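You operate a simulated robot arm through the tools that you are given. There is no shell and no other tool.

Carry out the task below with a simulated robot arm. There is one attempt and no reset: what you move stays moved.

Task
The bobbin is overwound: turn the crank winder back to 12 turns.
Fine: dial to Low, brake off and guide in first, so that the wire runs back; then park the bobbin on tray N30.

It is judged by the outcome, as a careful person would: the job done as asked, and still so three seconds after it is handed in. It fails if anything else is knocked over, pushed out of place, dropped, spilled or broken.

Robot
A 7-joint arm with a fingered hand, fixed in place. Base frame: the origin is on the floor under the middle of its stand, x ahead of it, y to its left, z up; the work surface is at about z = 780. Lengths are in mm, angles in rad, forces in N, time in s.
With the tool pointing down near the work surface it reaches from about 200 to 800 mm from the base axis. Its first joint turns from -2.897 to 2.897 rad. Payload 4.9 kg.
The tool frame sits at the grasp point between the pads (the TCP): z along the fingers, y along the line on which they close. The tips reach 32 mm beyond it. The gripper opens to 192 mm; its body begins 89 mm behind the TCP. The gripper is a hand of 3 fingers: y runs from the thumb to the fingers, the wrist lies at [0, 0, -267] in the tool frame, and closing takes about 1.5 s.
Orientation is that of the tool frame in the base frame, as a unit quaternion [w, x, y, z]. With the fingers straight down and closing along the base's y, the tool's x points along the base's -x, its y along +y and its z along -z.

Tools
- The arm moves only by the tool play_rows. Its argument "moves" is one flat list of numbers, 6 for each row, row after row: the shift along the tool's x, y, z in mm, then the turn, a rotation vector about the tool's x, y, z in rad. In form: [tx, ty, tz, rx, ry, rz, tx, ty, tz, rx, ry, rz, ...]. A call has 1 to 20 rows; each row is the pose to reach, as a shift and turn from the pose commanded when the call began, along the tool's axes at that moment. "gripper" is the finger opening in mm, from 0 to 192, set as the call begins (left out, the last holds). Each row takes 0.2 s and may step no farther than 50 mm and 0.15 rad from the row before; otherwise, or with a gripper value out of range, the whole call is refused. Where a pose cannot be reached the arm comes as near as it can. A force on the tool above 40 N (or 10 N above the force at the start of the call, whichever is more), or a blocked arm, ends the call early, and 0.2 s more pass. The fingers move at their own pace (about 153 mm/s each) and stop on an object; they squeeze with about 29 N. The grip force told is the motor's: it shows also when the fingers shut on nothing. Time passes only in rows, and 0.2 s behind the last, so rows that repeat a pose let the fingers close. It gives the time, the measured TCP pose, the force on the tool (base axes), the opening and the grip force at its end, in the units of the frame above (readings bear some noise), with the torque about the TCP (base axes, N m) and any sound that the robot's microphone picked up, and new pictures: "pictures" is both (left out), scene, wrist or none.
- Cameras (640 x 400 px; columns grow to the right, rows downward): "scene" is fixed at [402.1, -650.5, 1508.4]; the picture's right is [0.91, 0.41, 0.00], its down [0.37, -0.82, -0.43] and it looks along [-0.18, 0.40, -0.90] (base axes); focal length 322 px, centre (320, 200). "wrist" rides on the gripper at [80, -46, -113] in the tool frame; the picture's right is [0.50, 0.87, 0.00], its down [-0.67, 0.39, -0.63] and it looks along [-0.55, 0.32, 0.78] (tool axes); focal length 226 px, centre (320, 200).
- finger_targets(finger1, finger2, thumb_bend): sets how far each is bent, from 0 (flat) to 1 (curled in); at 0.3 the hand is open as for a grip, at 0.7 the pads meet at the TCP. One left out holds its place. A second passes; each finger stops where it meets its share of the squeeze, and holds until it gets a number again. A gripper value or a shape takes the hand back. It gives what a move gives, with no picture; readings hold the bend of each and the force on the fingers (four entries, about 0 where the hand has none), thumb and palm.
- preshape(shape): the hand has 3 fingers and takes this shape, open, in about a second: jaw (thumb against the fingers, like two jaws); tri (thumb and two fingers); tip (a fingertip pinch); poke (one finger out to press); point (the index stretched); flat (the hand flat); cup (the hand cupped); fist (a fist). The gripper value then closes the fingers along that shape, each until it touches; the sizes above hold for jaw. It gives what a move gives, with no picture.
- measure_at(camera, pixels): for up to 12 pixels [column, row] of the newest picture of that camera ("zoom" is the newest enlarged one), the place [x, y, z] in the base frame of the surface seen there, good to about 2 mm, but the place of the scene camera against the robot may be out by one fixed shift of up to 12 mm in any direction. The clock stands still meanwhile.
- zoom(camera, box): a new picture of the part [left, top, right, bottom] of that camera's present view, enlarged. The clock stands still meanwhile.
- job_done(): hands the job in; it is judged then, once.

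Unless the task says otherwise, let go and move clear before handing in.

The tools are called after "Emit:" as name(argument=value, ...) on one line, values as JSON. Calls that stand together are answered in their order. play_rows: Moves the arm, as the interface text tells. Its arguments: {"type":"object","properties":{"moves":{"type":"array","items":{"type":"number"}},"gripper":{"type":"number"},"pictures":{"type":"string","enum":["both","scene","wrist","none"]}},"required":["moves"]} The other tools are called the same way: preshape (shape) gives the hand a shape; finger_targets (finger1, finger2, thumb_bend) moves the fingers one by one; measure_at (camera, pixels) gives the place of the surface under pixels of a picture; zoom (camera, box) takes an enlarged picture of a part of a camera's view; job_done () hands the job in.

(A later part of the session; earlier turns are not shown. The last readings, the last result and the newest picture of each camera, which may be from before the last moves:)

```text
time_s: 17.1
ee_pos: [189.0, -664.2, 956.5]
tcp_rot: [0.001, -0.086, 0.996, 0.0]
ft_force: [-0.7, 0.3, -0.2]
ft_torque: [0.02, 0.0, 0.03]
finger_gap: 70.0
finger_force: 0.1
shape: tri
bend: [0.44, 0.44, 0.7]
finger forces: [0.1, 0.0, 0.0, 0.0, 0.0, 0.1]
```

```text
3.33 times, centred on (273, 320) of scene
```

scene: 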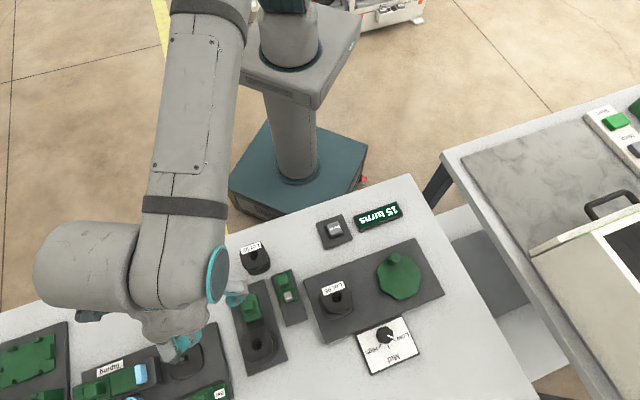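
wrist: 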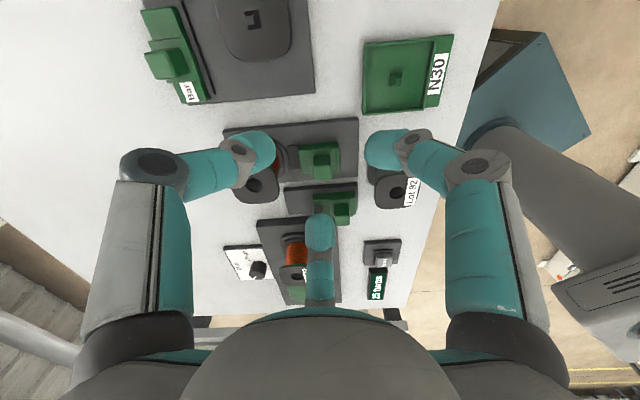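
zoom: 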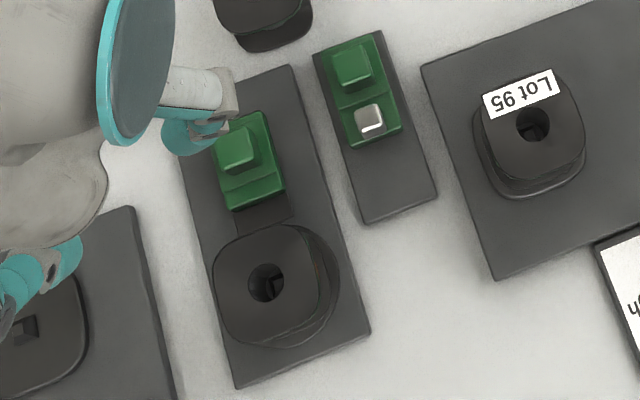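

The dark pad between the green brake slider (wrist zoom (270,175)) and the spool appears to touch the spool, so the brake is on and must be slid toward the robot; the guide slides outward toward the wire line. I'll measure both sliders.

Emit:
measure_at(camera="wrist", pixels=[[337, 158], [354, 158], [338, 176], [354, 176], [323, 145], [361, 143], [325, 168], [362, 168], [297, 147], [300, 167], [380, 120], [381, 175]])

Emit:
measure_at(camera="wrist", pixels=[[359, 205], [372, 205], [361, 223], [372, 223], [340, 196], [378, 194], [316, 209], [343, 209], [310, 187], [380, 184], [309, 213], [380, 212]])

Emit:
measure_at(camera="scene", pixels=[[243, 300], [250, 298], [252, 308], [245, 310], [248, 313], [260, 318], [243, 297], [308, 317], [283, 268], [335, 268], [319, 274], [336, 296]])

```text
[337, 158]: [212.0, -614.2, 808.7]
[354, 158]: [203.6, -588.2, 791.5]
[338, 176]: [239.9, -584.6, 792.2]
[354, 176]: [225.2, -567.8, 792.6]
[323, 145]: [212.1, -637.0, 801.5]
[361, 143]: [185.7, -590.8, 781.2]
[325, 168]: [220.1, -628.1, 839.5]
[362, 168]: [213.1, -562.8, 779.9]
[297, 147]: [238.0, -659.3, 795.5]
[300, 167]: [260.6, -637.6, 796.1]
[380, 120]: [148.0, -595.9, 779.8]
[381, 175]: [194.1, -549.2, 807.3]
```

```text
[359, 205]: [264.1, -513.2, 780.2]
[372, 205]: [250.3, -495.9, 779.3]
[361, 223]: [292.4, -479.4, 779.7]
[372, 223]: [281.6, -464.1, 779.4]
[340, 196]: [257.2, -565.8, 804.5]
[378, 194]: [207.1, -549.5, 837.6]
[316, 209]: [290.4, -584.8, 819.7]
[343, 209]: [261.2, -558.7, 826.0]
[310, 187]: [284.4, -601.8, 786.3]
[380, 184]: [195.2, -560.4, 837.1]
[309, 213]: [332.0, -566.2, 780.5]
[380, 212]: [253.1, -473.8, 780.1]
```

```text
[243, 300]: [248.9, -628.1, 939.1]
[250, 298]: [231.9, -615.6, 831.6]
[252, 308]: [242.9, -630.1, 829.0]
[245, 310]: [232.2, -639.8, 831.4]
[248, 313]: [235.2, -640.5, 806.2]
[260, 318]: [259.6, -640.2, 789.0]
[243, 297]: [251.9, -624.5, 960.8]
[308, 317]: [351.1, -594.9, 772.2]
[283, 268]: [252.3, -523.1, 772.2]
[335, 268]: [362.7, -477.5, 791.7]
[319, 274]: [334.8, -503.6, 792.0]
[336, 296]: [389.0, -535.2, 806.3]
```

I mis-mapped some zoom pixels; I'll measure again at corrected positions for the brake block (wrist ≈ (322,167)) and guide block (≈ (342,214)).

Emit:
measure_at(camera="wrist", pixels=[[315, 172], [329, 172], [315, 160], [328, 160], [322, 177], [301, 146], [336, 145], [337, 170], [294, 158], [293, 148], [356, 122], [357, 172]])

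Emit:
measure_at(camera="wrist", pixels=[[336, 217], [347, 216], [336, 206], [346, 205], [341, 222], [316, 208], [320, 208], [315, 195], [355, 193], [355, 210], [286, 190], [356, 184]])

Emit:
measure_at(camera="scene", pixels=[[244, 302], [252, 302], [247, 309], [253, 308], [249, 305], [256, 323], [252, 328], [263, 325], [264, 281], [233, 290], [262, 313], [243, 313]])

```text
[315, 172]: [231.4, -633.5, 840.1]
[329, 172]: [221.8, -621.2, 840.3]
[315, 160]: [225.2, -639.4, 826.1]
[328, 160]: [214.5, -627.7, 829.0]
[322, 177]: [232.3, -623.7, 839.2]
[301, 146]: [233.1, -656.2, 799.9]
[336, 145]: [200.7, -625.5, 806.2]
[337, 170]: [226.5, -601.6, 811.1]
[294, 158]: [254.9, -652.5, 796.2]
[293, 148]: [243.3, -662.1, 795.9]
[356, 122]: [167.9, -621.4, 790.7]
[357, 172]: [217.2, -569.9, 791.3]
```

```text
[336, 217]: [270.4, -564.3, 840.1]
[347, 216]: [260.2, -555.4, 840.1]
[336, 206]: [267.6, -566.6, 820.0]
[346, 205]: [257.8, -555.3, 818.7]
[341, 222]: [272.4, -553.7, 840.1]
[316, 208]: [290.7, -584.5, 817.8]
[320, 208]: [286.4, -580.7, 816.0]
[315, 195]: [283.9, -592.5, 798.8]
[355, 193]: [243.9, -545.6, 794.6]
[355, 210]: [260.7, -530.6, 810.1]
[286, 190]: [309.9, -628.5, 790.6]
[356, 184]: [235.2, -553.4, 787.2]
```

```text
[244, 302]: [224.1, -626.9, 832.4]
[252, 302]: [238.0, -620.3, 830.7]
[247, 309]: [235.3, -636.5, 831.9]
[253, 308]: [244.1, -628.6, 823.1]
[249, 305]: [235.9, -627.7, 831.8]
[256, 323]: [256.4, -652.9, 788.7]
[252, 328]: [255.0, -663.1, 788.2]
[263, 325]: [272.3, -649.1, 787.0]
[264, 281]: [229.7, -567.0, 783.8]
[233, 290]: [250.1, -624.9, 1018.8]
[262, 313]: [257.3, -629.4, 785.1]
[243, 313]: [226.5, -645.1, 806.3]
```

Sizes are clearer: brake block centred near u≈603 (27 mm of room toward the robot) and guide slider with about 44 mm of room outward. I'll open the fingers wide for an unobstructed close view before touching anything.

Emit:
play_rows(moves=[0, 0, 0, 0, 0, 0, 0, 0, 0, 0, 0, 0, 0, 0, 0, 0, 0, 0, 0, 0, 0, 0, 0, 0], gripper=192)

Emit:
zoom(camera="wrist", box=[256, 110, 384, 190])

Emit:
zoom(camera="wrist", box=[256, 160, 384, 240])

```text
time_s: 18.1
ee_pos: [188.1, -663.2, 955.5]
tcp_rot: [0.0, -0.084, 0.996, 0.0]
ft_force: [-0.6, -0.4, 0.5]
ft_torque: [0.01, -0.01, -0.01]
finger_gap: 191.5
finger_force: 0.1
shape: tri
bend: [0.3, 0.3, 0.3]
finger forces: [0.0, 0.0, 0.1, 0.0, 0.0, 0.0]
```

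scene: 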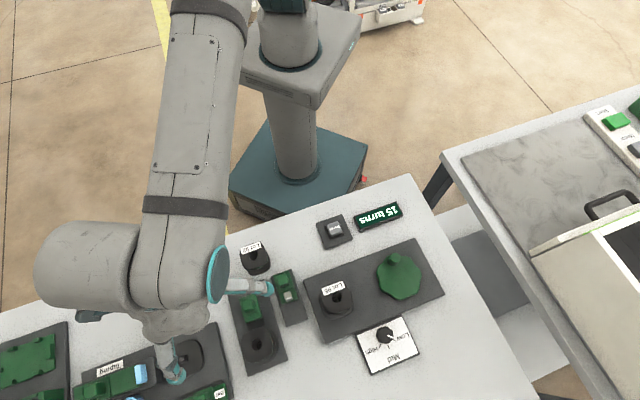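
wrist: 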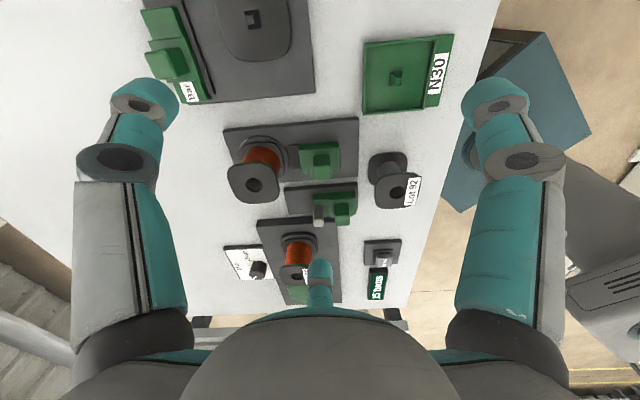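

```text
5.00 times, centred on (320, 150) of wrist
```

zoom: 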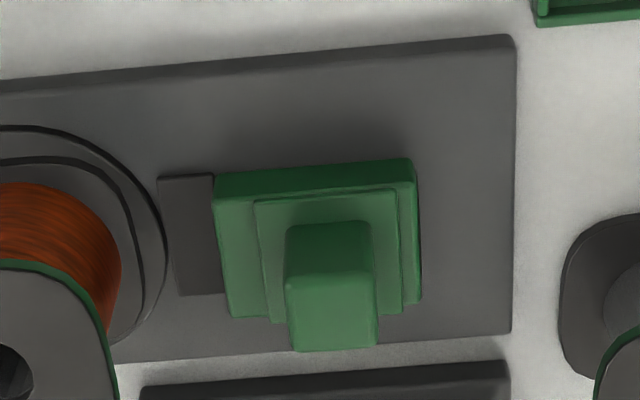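

```text
5.00 times, centred on (320, 200) of wrist
```

zoom: 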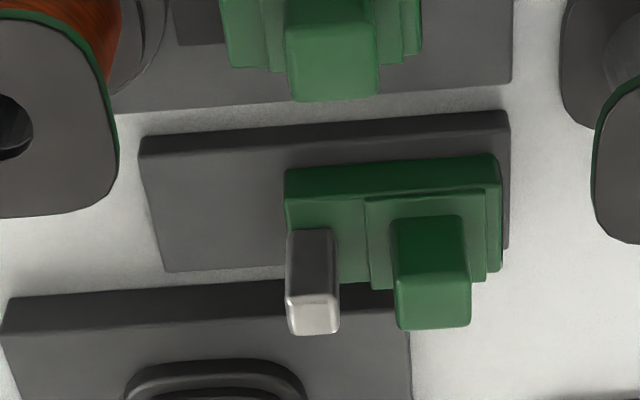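

The brake pad (zoom (190,235)) touches the spool's disc edge, so it is on; free plate lies toward the robot. The guide has free plate on the outer side. I'll measure the two block tops exactly.

Emit:
measure_at(camera="wrist", pixels=[[315, 169.5], [330, 169], [330, 178.5], [316, 179], [322.5, 174], [336.5, 217], [349, 216], [349, 224], [337, 224.5], [342.8, 220.5], [319, 223], [318, 209]])

Emit:
measure_at(camera="wrist", pixels=[[289, 147], [291, 166], [298, 146], [339, 143], [301, 172.5], [339, 170], [285, 150], [288, 160], [313, 196], [356, 193], [284, 190], [289, 213]])

```text
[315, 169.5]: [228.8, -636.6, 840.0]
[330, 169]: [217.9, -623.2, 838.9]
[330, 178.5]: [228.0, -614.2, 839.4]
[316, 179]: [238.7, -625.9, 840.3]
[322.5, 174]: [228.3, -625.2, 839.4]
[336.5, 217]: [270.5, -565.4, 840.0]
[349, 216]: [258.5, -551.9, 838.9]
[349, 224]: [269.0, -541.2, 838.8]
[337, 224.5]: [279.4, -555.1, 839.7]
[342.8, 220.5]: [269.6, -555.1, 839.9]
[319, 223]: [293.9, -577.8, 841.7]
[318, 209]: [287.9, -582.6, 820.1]
```

```text
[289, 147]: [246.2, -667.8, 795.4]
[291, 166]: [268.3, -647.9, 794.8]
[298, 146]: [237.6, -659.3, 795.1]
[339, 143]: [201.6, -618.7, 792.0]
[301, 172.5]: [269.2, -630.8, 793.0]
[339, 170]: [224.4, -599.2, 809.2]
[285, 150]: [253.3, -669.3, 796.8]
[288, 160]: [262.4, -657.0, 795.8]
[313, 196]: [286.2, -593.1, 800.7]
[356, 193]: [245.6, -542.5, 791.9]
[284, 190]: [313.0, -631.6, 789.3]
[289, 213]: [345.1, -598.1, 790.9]
```

Brake block centre is (228,-625), 20 mm square, top z 840; guide block centre (269,-553). I'll turn the hand so no finger points at the spool, set opening 44 and stop above the brake block at z≈905 to check.

Emit:
play_rows(moves=[-11.5, 8, 0, 0, 0, 0.11, -23, 16, 0, 0, 0, 0.22, -34.5, 24, 0, 0, 0, 0.33, -46.1, 32.2, 0, 0, 0, 0.43, -46.1, 32.2, 25, 0, 0, 0.43, -46.1, 32.2, 50, 0, 0, 0.43, -46.1, 32.2, 50, 0, 0, 0.43], gripper=44)

Emit:
zoom(camera="wrist", box=[220, 90, 420, 215])

```text
time_s: 19.7
ee_pos: [226.8, -623.6, 907.0]
tcp_rot: [0.0, 0.13, 0.992, 0.0]
ft_force: [-0.4, -0.2, 0.4]
ft_torque: [0.01, -0.01, -0.01]
finger_gap: 44.4
finger_force: 0.1
shape: tri
bend: [0.78, 0.78, 0.7]
finger forces: [0.1, 0.0, 0.1, 0.1, 0.0, 0.0]
```

scene: 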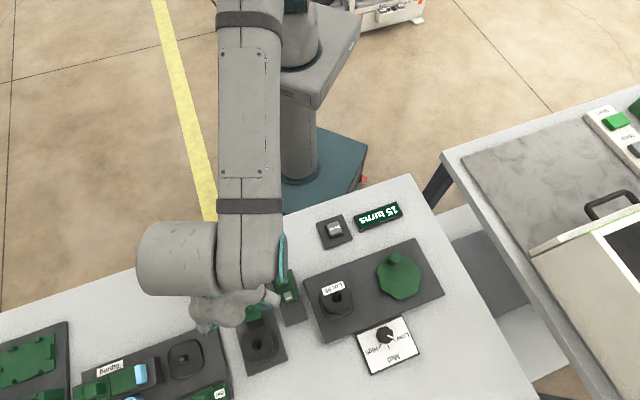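
wrist: 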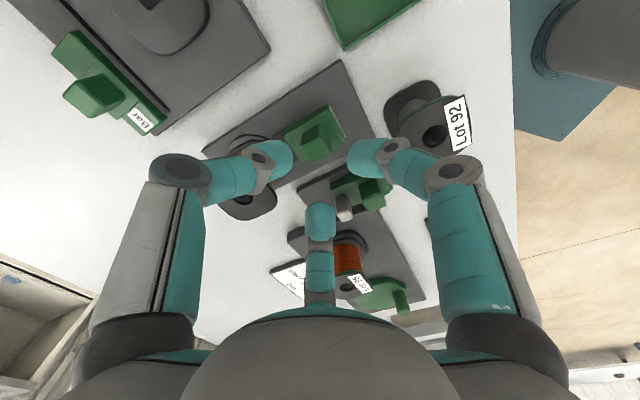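

```text
3.20 times, centred on (320, 152) of wrist
```

zoom: 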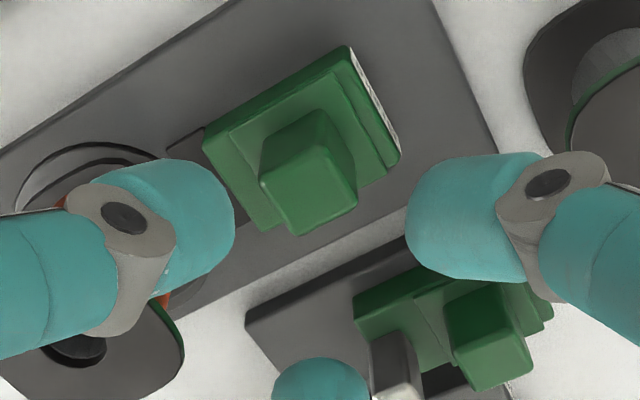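

The brake block sits between the three fingers (zoom (310,185)) and the spool is clear of them. I'll lower 60 mm with a 2 mm correction and then close.

Emit:
play_rows(moves=[-1.9, -0.9, 15, 0, 0, 0, -1.9, -0.9, 30, 0, 0, 0, -1.9, -0.9, 45, 0, 0, 0, -1.9, -0.9, 54, 0, 0, 0, -1.9, -0.9, 60, 0, 0, 0, -1.9, -0.9, 60, 0, 0, 0])

Emit:
zoom(camera="wrist", box=[220, 90, 420, 215])

```text
time_s: 21.1
ee_pos: [229.4, -624.7, 845.8]
tcp_rot: [0.0, 0.13, 0.992, 0.0]
ft_force: [-0.7, 0.0, 0.9]
ft_torque: [-0.01, -0.01, 0.01]
finger_gap: 44.2
finger_force: 0.1
shape: tri
bend: [0.78, 0.78, 0.7]
finger forces: [0.0, 0.1, 0.1, 0.0, 0.0, 0.0]
```

scene: 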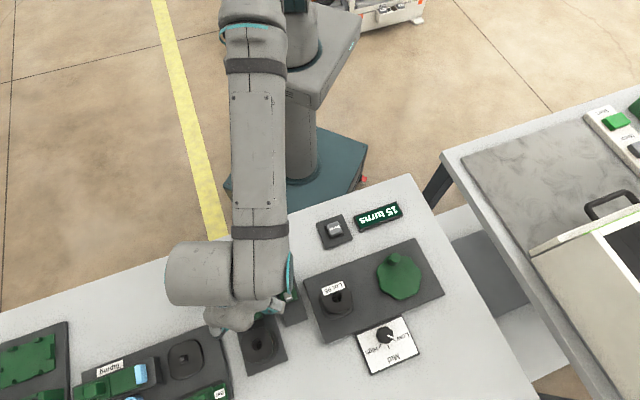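
wrist: 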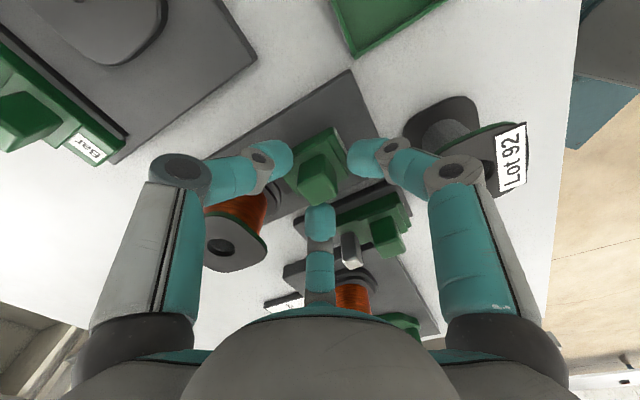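

```text
3.20 times, centred on (320, 152) of wrist
```

zoom: 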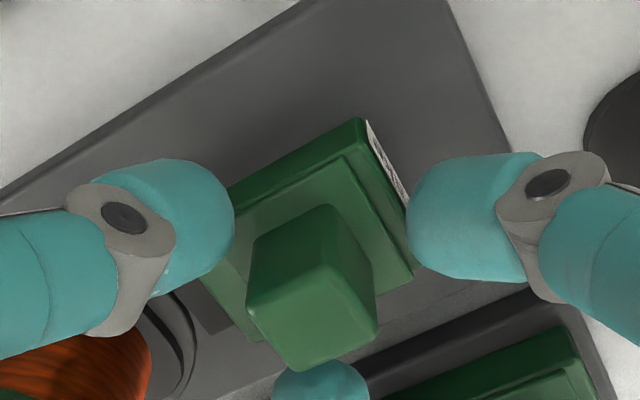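

The block is now between the three tips without contact (force ~0). I'll close the fingers on it.

Emit:
play_rows(moves=[0, 0, 0, 0, 0, 0, 0, 0, 0, 0, 0, 0, 0, 0, 0, 0, 0, 0, 0, 0, 0, 0, 0, 0], gripper=10, pictures="wrist")

```text
time_s: 22.1
ee_pos: [229.7, -626.3, 844.8]
tcp_rot: [-0.001, 0.129, 0.992, 0.0]
ft_force: [-10.0, -6.6, 1.2]
ft_torque: [-0.31, 0.28, -0.15]
finger_gap: 16.5
finger_force: 28.8
shape: tri
bend: [0.73, 0.73, 0.7]
finger forces: [24.6, 21.8, 0.0, 0.0, 33.5, 0.0]
```

wrist: 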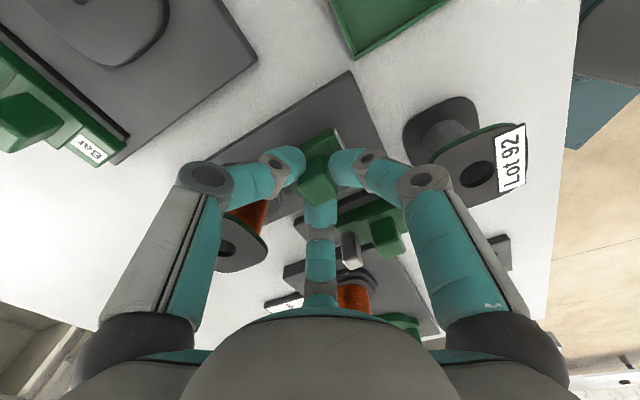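

The block is held (22–33 N). I'll slide it toward the robot in 3 mm steps up to 24 mm; a stop will show as rising force.

Emit:
play_rows(moves=[2.6, 1.5, 0, 0, 0, 0, 5.2, 3.0, 0, 0, 0, 0, 7.8, 4.5, 0, 0, 0, 0, 10.4, 6.0, 0, 0, 0, 0, 13.0, 7.5, 0, 0, 0, 0, 15.6, 9.0, 0, 0, 0, 0, 18.2, 10.5, 0, 0, 0, 0, 20.8, 12.0, 0, 0, 0, 0])

Emit:
zoom(camera="wrist", box=[200, 80, 420, 230])

Emit:
zoom(camera="scene", box=[200, 270, 320, 380])

```text
time_s: 23.9
ee_pos: [211.9, -607.2, 846.5]
tcp_rot: [0.0, 0.13, 0.992, 0.0]
ft_force: [-5.4, -10.1, -1.3]
ft_torque: [-0.44, 0.15, -0.1]
finger_gap: 16.4
finger_force: 29.1
shape: tri
bend: [0.73, 0.73, 0.7]
finger forces: [24.2, 22.4, 0.0, 0.0, 33.2, 0.1]
```

scene: 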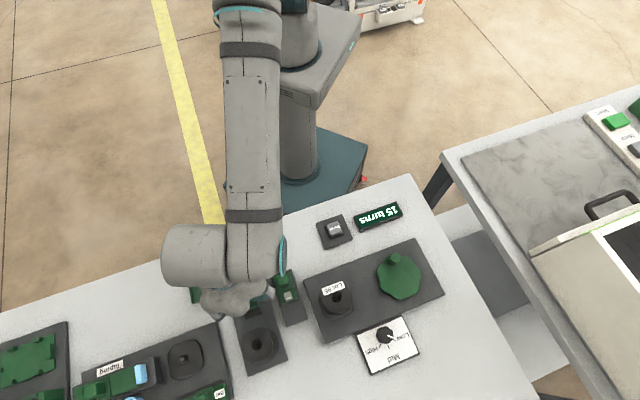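
wrist: 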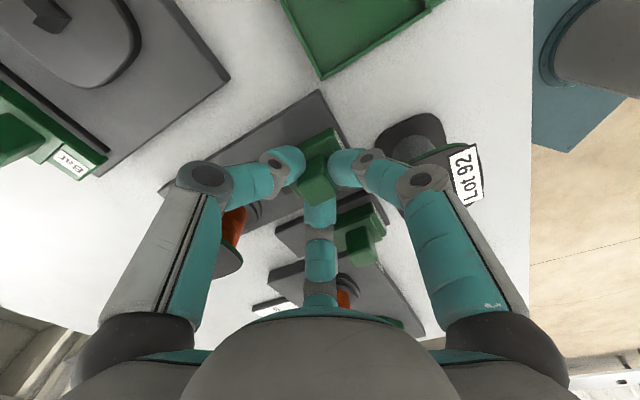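

```text
2.67 times, centred on (310, 155) of wrist
```

zoom: 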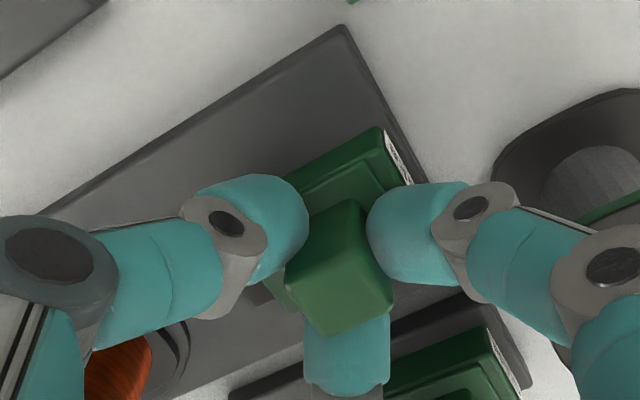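

```text
3.64 times, centred on (260, 325) of scene
```

zoom: 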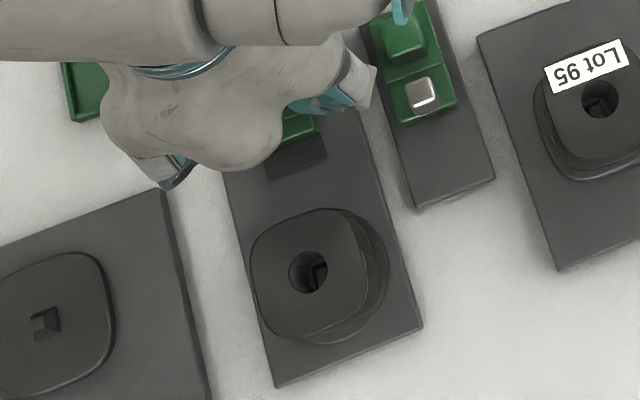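

The brake pad is now well clear of the spool (scene zoom (295,155) vs disc (320,270)), having moved 26 mm with only ~11 N. I'll try 3 mm more to see whether it is at its stop.

Emit:
play_rows(moves=[0.9, 0.5, 0, 0, 0, 0, 1.7, 1.0, 0, 0, 0, 0, 2.6, 1.5, 0, 0, 0, 0], pictures="none")

```text
time_s: 24.7
ee_pos: [212.0, -606.7, 844.7]
tcp_rot: [0.001, 0.129, 0.992, -0.001]
ft_force: [5.8, -16.9, -6.8]
ft_torque: [-0.52, -0.15, 0.07]
finger_gap: 16.1
finger_force: 28.9
shape: tri
bend: [0.73, 0.73, 0.7]
finger forces: [21.1, 24.0, 0.0, 0.0, 30.8, 0.0]
```

No further movement and the resisting force rose to about 16 N: the brake is at its "off" stop. I'll relieve the push, open the fingers and rise.

Emit:
play_rows(moves=[-2.6, -1.5, 0, 0, 0, 0, -2.6, -1.5, 0, 0, 0, 0], pictures="none")

Emit:
play_rows(moves=[0, 0, 0, 0, 0, 0, 0, 0, 0, 0, 0, 0, 0, 0, -20, 0, 0, 0, 0, 0, -45, 0, 0, 0, 0, 0, -75, 0, 0, 0], gripper=46)

Emit:
zoom(camera="wrist", box=[200, 80, 420, 230])

```text
time_s: 25.3
ee_pos: [211.9, -607.6, 844.1]
tcp_rot: [-0.001, 0.13, 0.992, 0.001]
ft_force: [-6.8, -3.9, 1.8]
ft_torque: [-0.29, 0.15, -0.1]
finger_gap: 15.8
finger_force: 28.9
shape: tri
bend: [0.73, 0.73, 0.7]
finger forces: [28.0, 24.6, 0.0, 0.1, 32.8, 0.0]
```

```text
time_s: 26.5
ee_pos: [212.2, -608.7, 920.8]
tcp_rot: [-0.002, 0.129, 0.992, 0.001]
ft_force: [-0.1, -0.4, -0.3]
ft_torque: [0.01, 0.0, 0.0]
finger_gap: 45.8
finger_force: 0.0
shape: tri
bend: [0.78, 0.78, 0.7]
finger forces: [0.0, 0.1, 0.0, 0.1, 0.0, 0.0]
```

scene: 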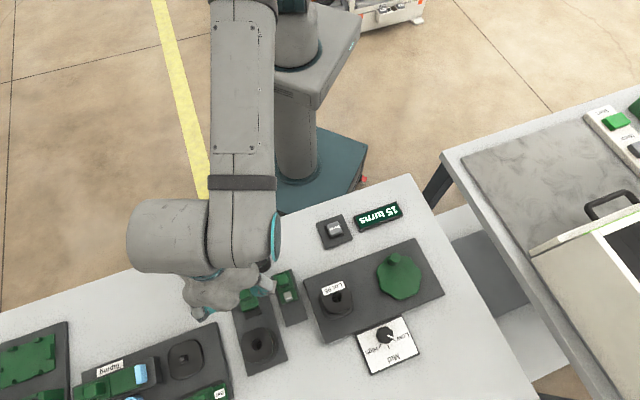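
wrist: 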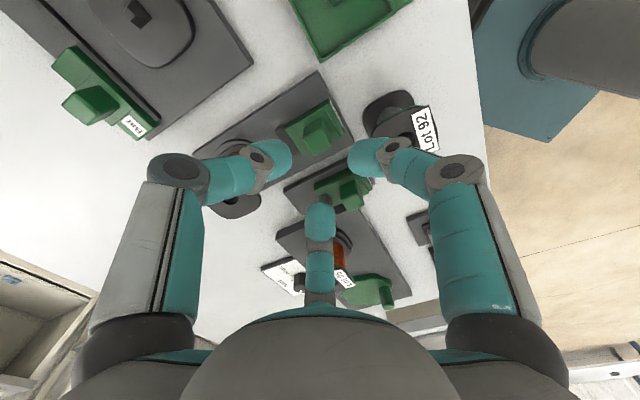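

```text
2.67 times, centred on (310, 155) of wrist
```

zoom: 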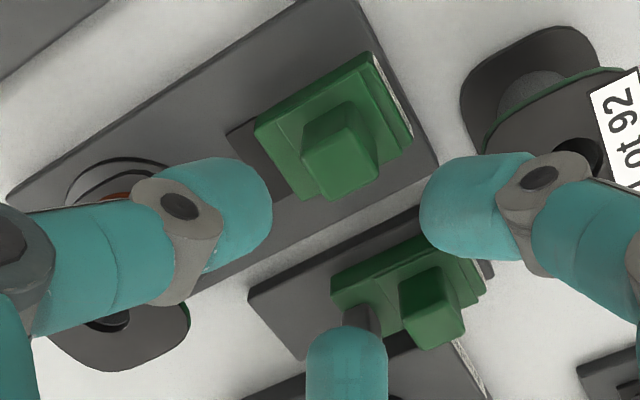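

The brake stays off. Next the guide: I turn the hand by +0.52 rad and move above the guide block at (269,-553), keeping z≈920.

Emit:
play_rows(moves=[-10, 17, 0, 0, 0, 0.13, -20.5, 34, 0, 0, 0, 0.26, -31, 51, 0, 0, 0, 0.39, -41, 68.3, 0, 0, 0, 0.523, -41, 68.3, 15, 0, 0, 0.523, -41, 68.3, 15, 0, 0, 0.523], gripper=42)

Emit:
zoom(camera="wrist", box=[220, 90, 420, 215])

```text
time_s: 27.9
ee_pos: [270.7, -553.7, 905.7]
tcp_rot: [0.001, 0.382, 0.924, 0.001]
ft_force: [0.3, -0.4, 0.2]
ft_torque: [-0.04, -0.01, 0.0]
finger_gap: 42.3
finger_force: 0.0
shape: tri
bend: [0.78, 0.78, 0.7]
finger forces: [0.0, 0.1, 0.0, 0.0, 0.0, 0.1]
```

scene: 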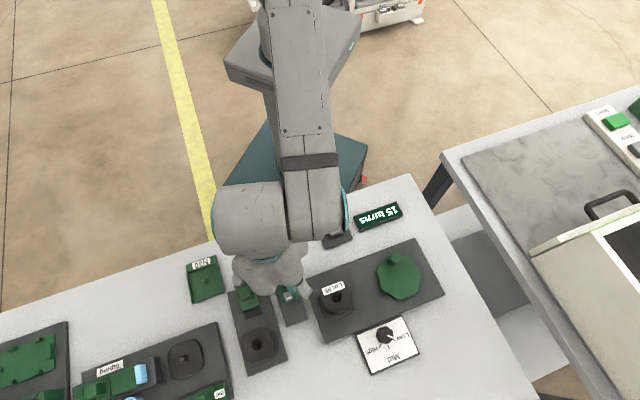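
wrist: 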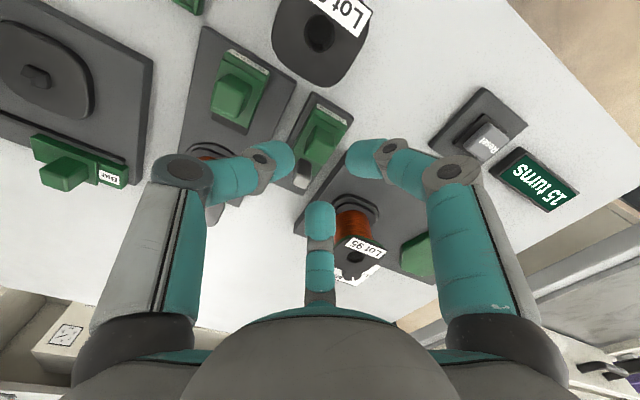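

```text
3.20 times, centred on (320, 152) of wrist
```

zoom: 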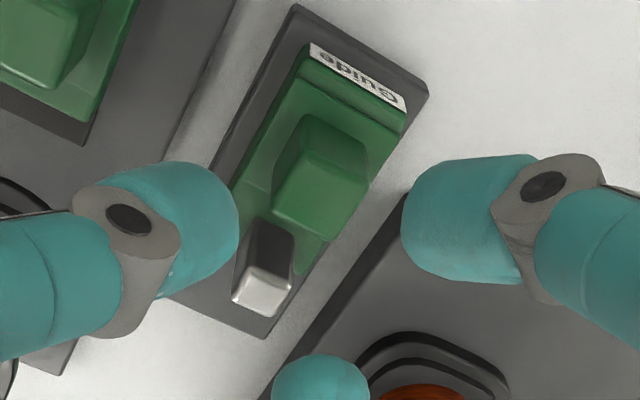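

The metal peg (zoom (262,290)) stands just beyond the block, so a finger at this yaw could hit it. I'll measure the peg, Lot 92 and Lot 95 positions before choosing a safer yaw.

Emit:
measure_at(camera="wrist", pixels=[[294.5, 183], [299, 187], [309, 181], [302, 182], [306, 152], [331, 158], [322, 164], [313, 145], [279, 30], [300, 75], [345, 70], [330, 85]])

Emit:
measure_at(camera="wrist", pixels=[[345, 243], [380, 243], [345, 255], [365, 262], [318, 37], [355, 257], [372, 235], [340, 268]])

Emit:
measure_at(camera="scene", pixels=[[324, 292], [338, 283], [351, 297], [338, 310], [322, 302], [348, 308], [336, 296], [332, 289]])

```text
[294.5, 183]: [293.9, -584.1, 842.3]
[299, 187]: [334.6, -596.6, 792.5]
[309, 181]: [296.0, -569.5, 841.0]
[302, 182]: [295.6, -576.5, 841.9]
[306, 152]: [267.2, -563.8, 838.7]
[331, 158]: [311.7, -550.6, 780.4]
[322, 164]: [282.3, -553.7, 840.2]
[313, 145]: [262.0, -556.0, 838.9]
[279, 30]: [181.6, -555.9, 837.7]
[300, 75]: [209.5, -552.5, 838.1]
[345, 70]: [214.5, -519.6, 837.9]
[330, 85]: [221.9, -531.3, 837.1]
```

```text
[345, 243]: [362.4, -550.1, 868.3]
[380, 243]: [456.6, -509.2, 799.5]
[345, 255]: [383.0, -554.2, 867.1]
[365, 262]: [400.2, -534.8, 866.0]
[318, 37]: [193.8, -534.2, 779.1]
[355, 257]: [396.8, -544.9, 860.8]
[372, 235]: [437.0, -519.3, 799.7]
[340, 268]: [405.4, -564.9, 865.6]
```

```text
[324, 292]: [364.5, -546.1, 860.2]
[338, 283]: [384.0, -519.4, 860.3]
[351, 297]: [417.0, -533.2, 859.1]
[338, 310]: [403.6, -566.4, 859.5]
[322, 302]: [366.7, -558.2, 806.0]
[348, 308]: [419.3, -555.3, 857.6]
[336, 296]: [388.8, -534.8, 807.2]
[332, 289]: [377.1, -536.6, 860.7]
```

Peg centre (295,-577), top 842; Lot 92 centre ≈ (192,-535). I'll turn the hand back by 0.47 rad so the fingers straddle the peg side, and lower to z≈856 to hold only the top of the guide block.

Emit:
play_rows(moves=[1.1, -0.7, 0, 0, 0, -0.12, 1.1, -0.7, 0, 0, 0, -0.24, 1.1, -0.7, 0, 0, 0, -0.36, 1.1, -0.7, 0, 0, 0, -0.47, 1.1, -0.7, 15, 0, 0, -0.47, 1.1, -0.7, 30, 0, 0, -0.47, 1.1, -0.7, 30, 0, 0, -0.47], gripper=42)

Emit:
zoom(camera="wrist", box=[220, 90, 420, 215])

```text
time_s: 29.5
ee_pos: [269.5, -551.6, 875.6]
tcp_rot: [0.0, 0.156, 0.988, 0.0]
ft_force: [0.2, 0.2, 0.1]
ft_torque: [0.05, 0.0, 0.02]
finger_gap: 42.5
finger_force: 0.1
shape: tri
bend: [0.78, 0.78, 0.7]
finger forces: [0.0, 0.0, 0.0, 0.1, 0.1, 0.0]
```

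scene: 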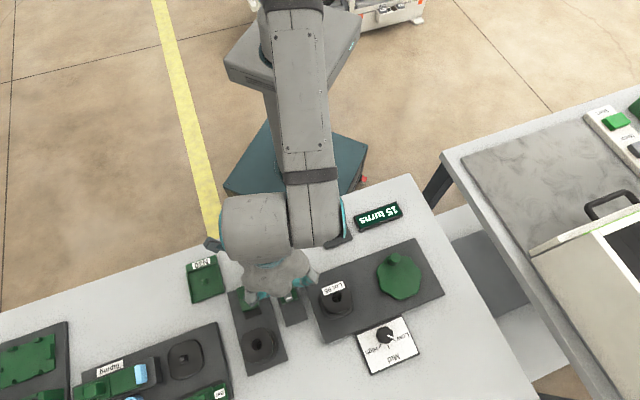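
wrist: 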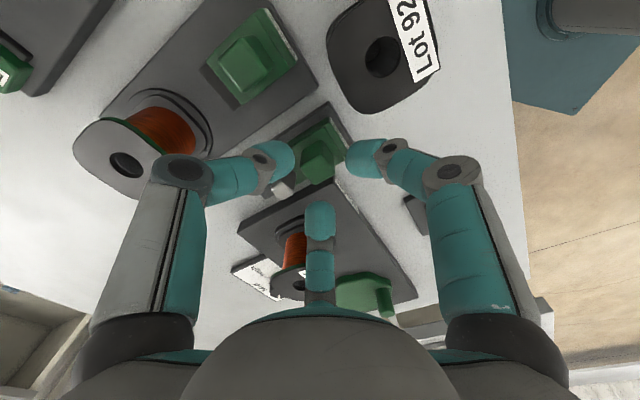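

```text
3.20 times, centred on (320, 152) of wrist
```

zoom: 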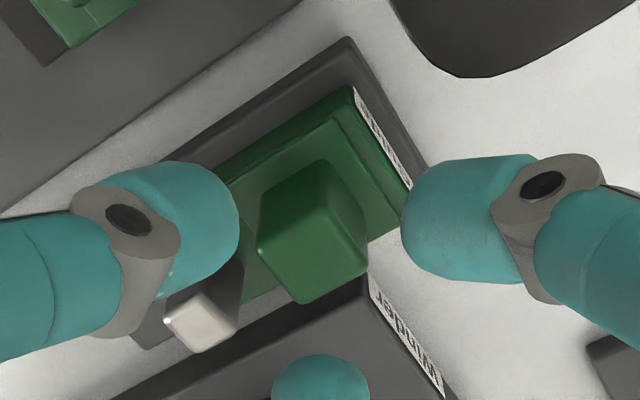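

The block sits centrally between the tips and the peg is clear of them. I'll lower to z≈856 and close.

Emit:
play_rows(moves=[-0.5, -1.7, 10, 0, 0, 0, -0.5, -1.7, 19.5, 0, 0, 0, -0.5, -1.7, 19.5, 0, 0, 0], pictures="wrist")

Emit:
play_rows(moves=[0, 0, 0, 0, 0, 0, 0, 0, 0, 0, 0, 0, 0, 0, 0, 0, 0, 0, 0, 0, 0, 0, 0, 0], gripper=10, pictures="wrist")

```text
time_s: 30.3
ee_pos: [268.3, -553.5, 854.6]
tcp_rot: [0.0, 0.156, 0.988, 0.0]
ft_force: [0.0, -1.3, 0.9]
ft_torque: [0.0, -0.01, 0.02]
finger_gap: 42.3
finger_force: 0.0
shape: tri
bend: [0.78, 0.78, 0.7]
finger forces: [0.0, 0.0, 0.0, 0.0, 0.0, 0.0]
```

wrist: 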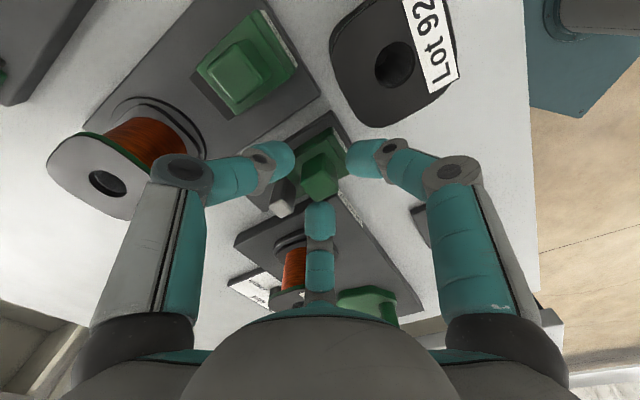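

```text
time_s: 31.3
ee_pos: [269.2, -553.5, 855.0]
tcp_rot: [0.0, 0.157, 0.988, -0.001]
ft_force: [-0.6, -0.3, -4.1]
ft_torque: [-0.02, -0.05, 0.01]
finger_gap: 15.3
finger_force: 28.9
shape: tri
bend: [0.73, 0.62, 0.7]
finger forces: [24.0, 24.2, 0.1, 0.0, 25.7, 0.1]
```

wrist: 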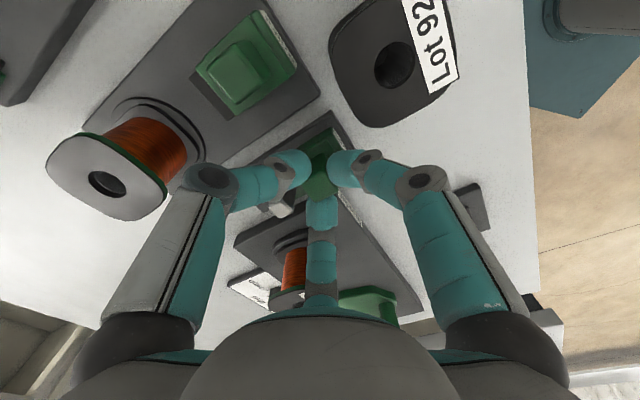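

The guide block is held evenly (~24 N each). I'll slide it outward in 3 mm steps, 24 mm first.

Emit:
play_rows(moves=[-2.67, -1.36, 0, 0, 0, 0, -5.34, -2.73, 0, 0, 0, 0, -8.0, -4.1, 0, 0, 0, 0, -10.7, -5.46, 0, 0, 0, 0, -13.35, -6.8, 0, 0, 0, 0, -16.0, -8.2, 0, 0, 0, 0, -18.7, -9.55, 0, 0, 0, 0, -21.4, -10.9, 0, 0, 0, 0])

Emit:
zoom(camera="wrist", box=[200, 80, 420, 230])

Emit:
zoom(camera="scene", box=[220, 240, 380, 340])

```text
time_s: 33.1
ee_pos: [285.5, -570.5, 855.3]
tcp_rot: [-0.001, 0.156, 0.988, 0.0]
ft_force: [-2.5, -0.3, -10.0]
ft_torque: [-0.06, 0.03, -0.03]
finger_gap: 15.0
finger_force: 29.1
shape: tri
bend: [0.73, 0.62, 0.7]
finger forces: [23.5, 23.8, 0.0, 0.0, 27.6, 0.0]
```

scene: 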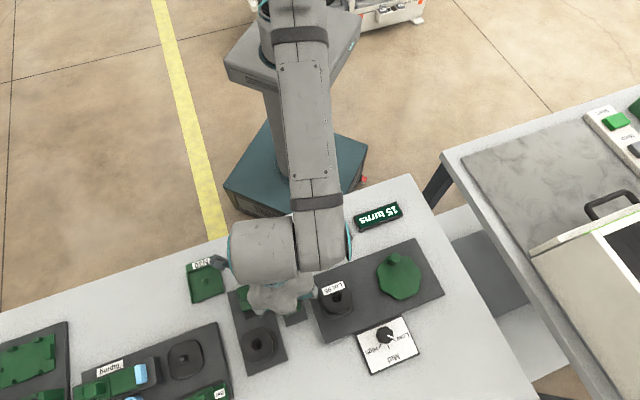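
wrist: 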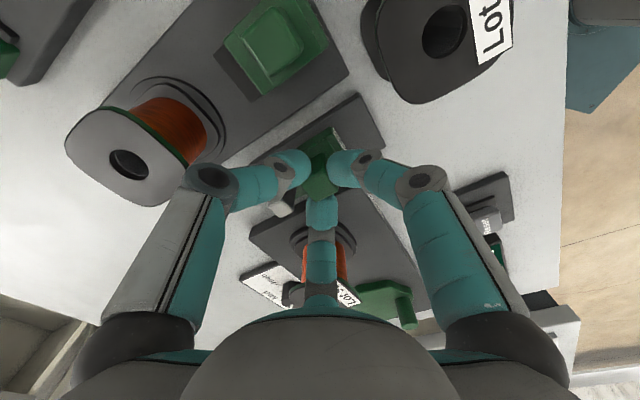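

```text
2.67 times, centred on (310, 155) of wrist
```

zoom: 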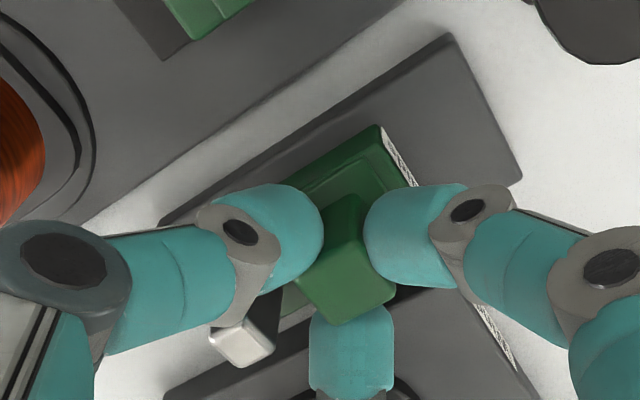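

```text
4.00 times, centred on (300, 290) of scene
```

zoom: 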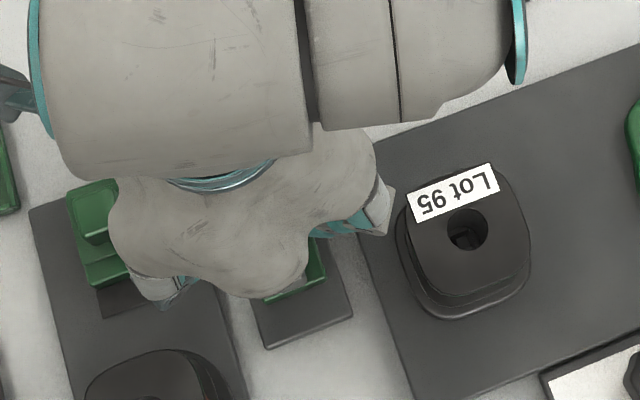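

The guide has moved 24 mm with little force; the pad of the slider follows. I'll continue outward another 12 mm while watching the finger near Lot 95.

Emit:
play_rows(moves=[-2.67, -1.36, 0, 0, 0, 0, -5.34, -2.73, 0, 0, 0, 0, -8.0, -4.1, 0, 0, 0, 0, -10.7, -5.46, 0, 0, 0, 0])

Emit:
zoom(camera="scene", box=[220, 240, 380, 340])

Emit:
zoom(camera="wrist", box=[200, 110, 440, 310])

```text
time_s: 34.1
ee_pos: [294.4, -578.1, 855.2]
tcp_rot: [0.0, 0.158, 0.987, 0.001]
ft_force: [-0.1, 1.0, -12.7]
ft_torque: [0.0, -0.02, -0.02]
finger_gap: 14.9
finger_force: 29.3
shape: tri
bend: [0.73, 0.62, 0.7]
finger forces: [23.5, 24.6, 0.0, 0.1, 25.1, 0.0]
```

scene: 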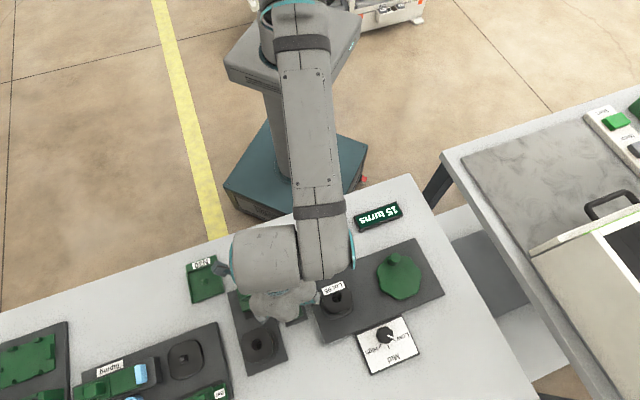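
wrist: 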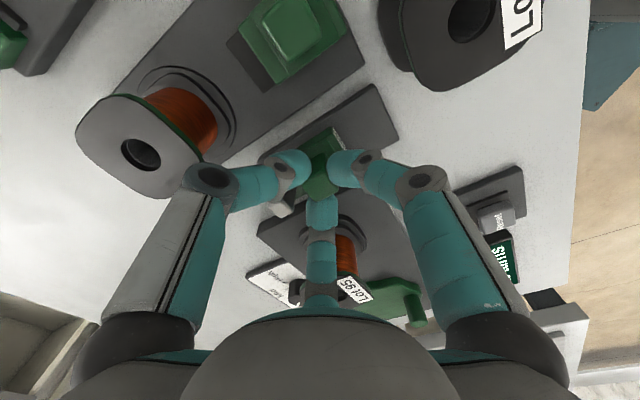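

```text
4.00 times, centred on (300, 290) of scene
```

zoom: 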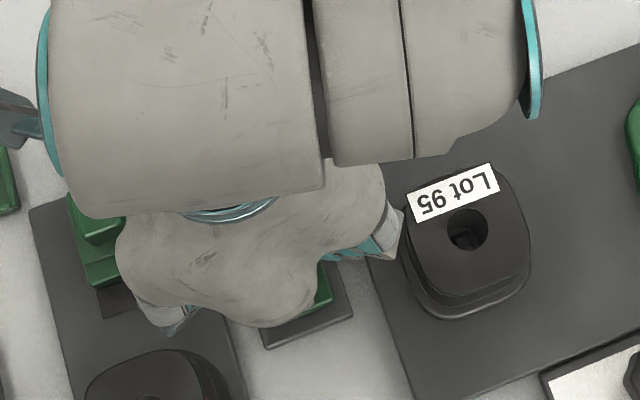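

```text
2.00 times, centred on (320, 210) of wrist
```

zoom: 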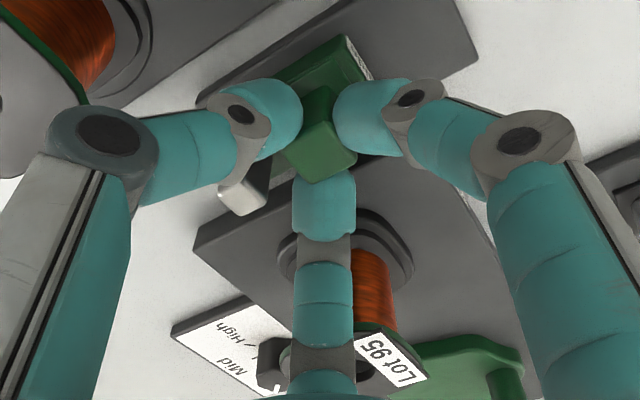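

Travel is now 35 mm with low force, about 9 mm of plate left. Let me measure the clearance between the far finger (wrist (320,280)) and Lot 95's flange before continuing.

Emit:
measure_at(camera="wrist", pixels=[[322, 210], [320, 240], [320, 265], [320, 285], [320, 300], [332, 285], [340, 283], [345, 290], [350, 297], [370, 300], [335, 297], [305, 285]])

Emit:
measure_at(camera="scene", pixels=[[316, 296], [319, 299], [320, 302], [322, 294], [323, 300], [325, 306], [318, 303], [314, 302]])

```text
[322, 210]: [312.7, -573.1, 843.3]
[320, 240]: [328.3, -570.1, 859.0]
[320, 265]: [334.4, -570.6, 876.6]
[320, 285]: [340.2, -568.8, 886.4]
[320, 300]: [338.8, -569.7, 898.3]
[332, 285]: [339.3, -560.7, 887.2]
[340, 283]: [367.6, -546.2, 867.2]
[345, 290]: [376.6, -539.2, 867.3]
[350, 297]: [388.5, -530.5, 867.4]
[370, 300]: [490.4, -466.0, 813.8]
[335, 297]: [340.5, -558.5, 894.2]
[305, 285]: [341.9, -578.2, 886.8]
```

```text
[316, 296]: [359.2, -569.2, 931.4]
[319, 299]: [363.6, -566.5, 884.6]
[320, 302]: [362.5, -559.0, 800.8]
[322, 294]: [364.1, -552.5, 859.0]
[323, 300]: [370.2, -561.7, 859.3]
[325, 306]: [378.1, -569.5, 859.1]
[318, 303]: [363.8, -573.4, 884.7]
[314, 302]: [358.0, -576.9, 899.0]
```

The finger's outer knuckle is about 26 mm above the flange and beside it, so it's clear. I'll continue outward in 2 mm steps to find the stop.

Emit:
play_rows(moves=[-1.78, -0.91, 0, 0, 0, 0, -3.56, -1.82, 0, 0, 0, 0, -5.34, -2.73, 0, 0, 0, 0], pictures="none")

```text
time_s: 34.9
ee_pos: [297.4, -583.2, 855.4]
tcp_rot: [0.0, 0.158, 0.988, 0.0]
ft_force: [0.3, 0.5, -16.5]
ft_torque: [0.05, 0.01, -0.06]
finger_gap: 14.6
finger_force: 28.7
shape: tri
bend: [0.73, 0.62, 0.7]
finger forces: [23.7, 24.4, 0.1, 0.1, 24.7, 0.1]
```

Still no stop in the sliding direction (only the vertical force is slowly growing to 16 N). Three more 2 mm steps.

Emit:
play_rows(moves=[-1.78, -0.91, 0, 0, 0, 0, -3.56, -1.82, 0, 0, 0, 0, -5.34, -2.73, 0, 0, 0, 0])

Emit:
zoom(camera="scene", box=[220, 240, 380, 340])

Emit:
zoom(camera="wrist", box=[200, 110, 440, 310])

```text
time_s: 35.7
ee_pos: [300.5, -587.0, 854.5]
tcp_rot: [-0.001, 0.156, 0.988, 0.002]
ft_force: [-16.5, 13.1, -6.6]
ft_torque: [0.33, 0.39, -0.2]
finger_gap: 14.6
finger_force: 28.9
shape: tri
bend: [0.73, 0.62, 0.7]
finger forces: [30.8, 24.4, 0.0, 0.0, 29.8, 0.1]
```

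scene: 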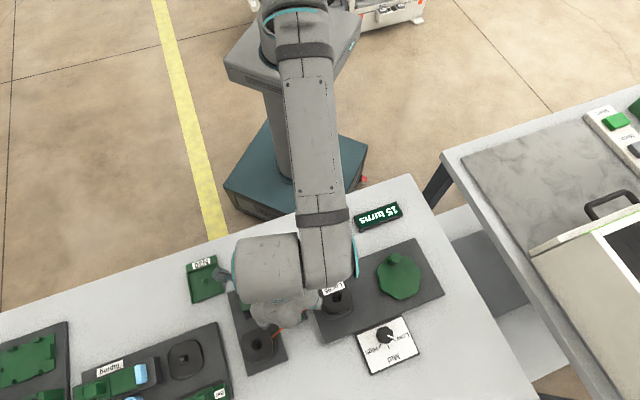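
wrist: 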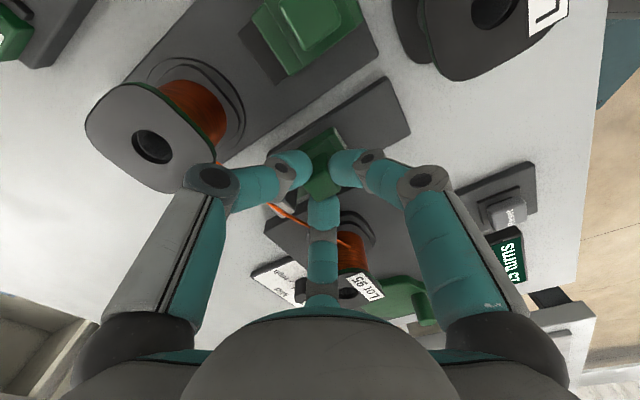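

```text
4.00 times, centred on (300, 290) of scene
```

zoom: 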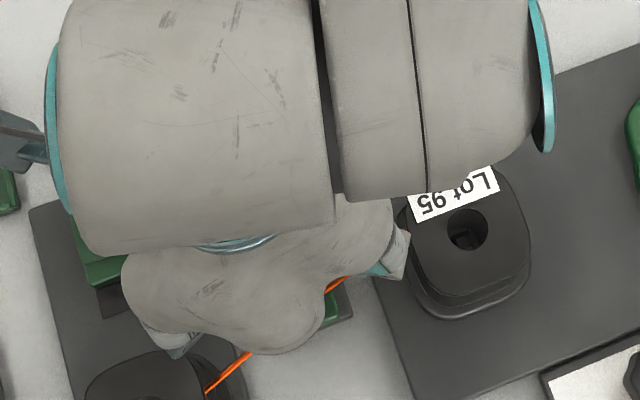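

```text
2.00 times, centred on (320, 210) of wrist
```

zoom: 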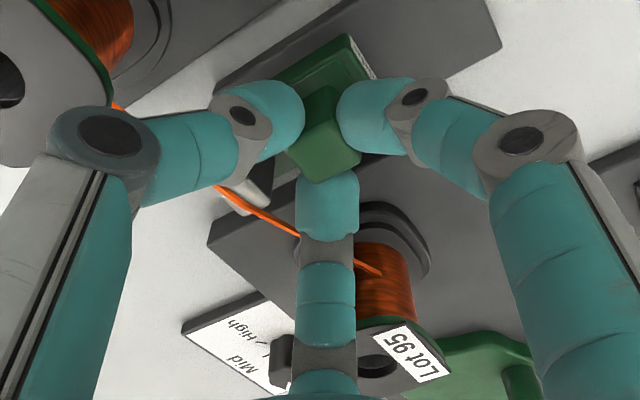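

The orange wire now runs from the spool past the guide to Lot 95, and the force shows the stop: the guide is in. I'll open slightly to 34 and rise straight up.

Emit:
play_rows(moves=[0, 0, 0, 0, 0, 0, 0, 0, -2, 0, 0, 0, 0, 0, -15, 0, 0, 0, 0, 0, -35, 0, 0, 0, 0, 0, -65, 0, 0, 0, 0, 0, -95, 0, 0, 0], gripper=34)

Emit:
zoom(camera="wrist", box=[200, 80, 440, 280])

```text
time_s: 37.1
ee_pos: [302.0, -587.4, 950.9]
tcp_rot: [0.0, 0.156, 0.988, 0.001]
ft_force: [0.1, 0.1, -0.8]
ft_torque: [-0.01, -0.01, 0.01]
finger_gap: 34.0
finger_force: 0.0
shape: tri
bend: [0.76, 0.77, 0.7]
finger forces: [0.0, 0.0, 0.0, 0.0, 0.0, 0.0]
```

scene: 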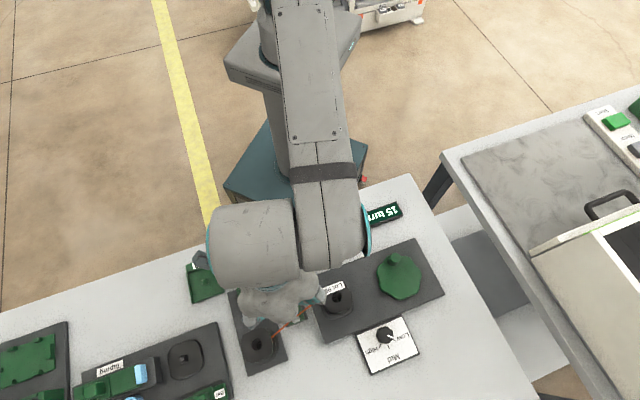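
wrist: 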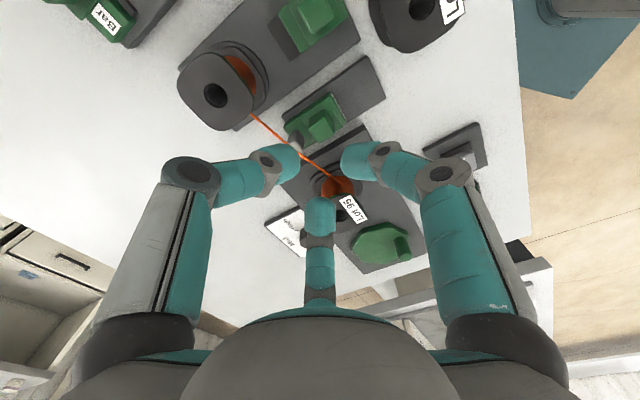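

```text
2.00 times, centred on (320, 180) of wrist
```

zoom: 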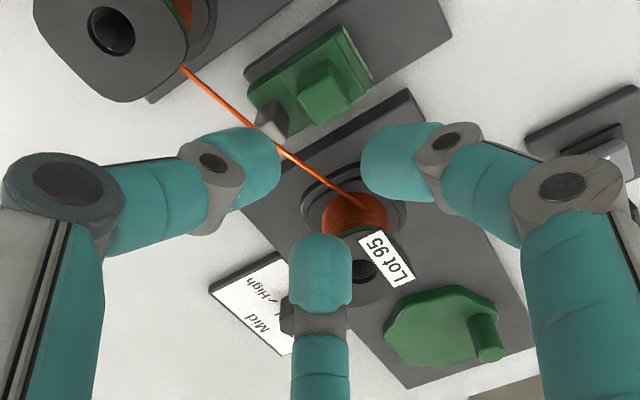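

The wire stays connected and the guide is in. Now the crank: I'll get the geometry of wheel and peg from the scene camera (wheel around (400,276)) while the arm is out of the way.

Emit:
zoom(camera="scene", box=[352, 235, 448, 315])

Emit:
measure_at(camera="scene", pixels=[[384.85, 334.5], [378, 272], [421, 278], [400, 297], [410, 262], [393, 257], [398, 260], [397, 252], [393, 252], [378, 284], [419, 292], [400, 280]])

```text
5.00 times, centred on (400, 275) of scene
```

zoom: 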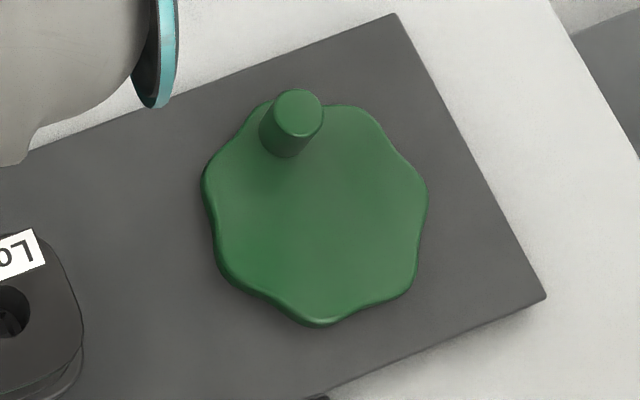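

```text
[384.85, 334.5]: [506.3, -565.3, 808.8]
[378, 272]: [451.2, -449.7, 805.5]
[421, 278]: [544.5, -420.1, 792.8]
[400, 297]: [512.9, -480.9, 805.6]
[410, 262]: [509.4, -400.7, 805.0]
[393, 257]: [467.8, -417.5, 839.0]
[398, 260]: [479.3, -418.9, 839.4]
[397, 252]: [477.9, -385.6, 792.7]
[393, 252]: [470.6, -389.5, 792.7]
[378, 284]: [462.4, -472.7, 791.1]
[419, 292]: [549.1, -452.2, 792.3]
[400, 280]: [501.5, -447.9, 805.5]
```

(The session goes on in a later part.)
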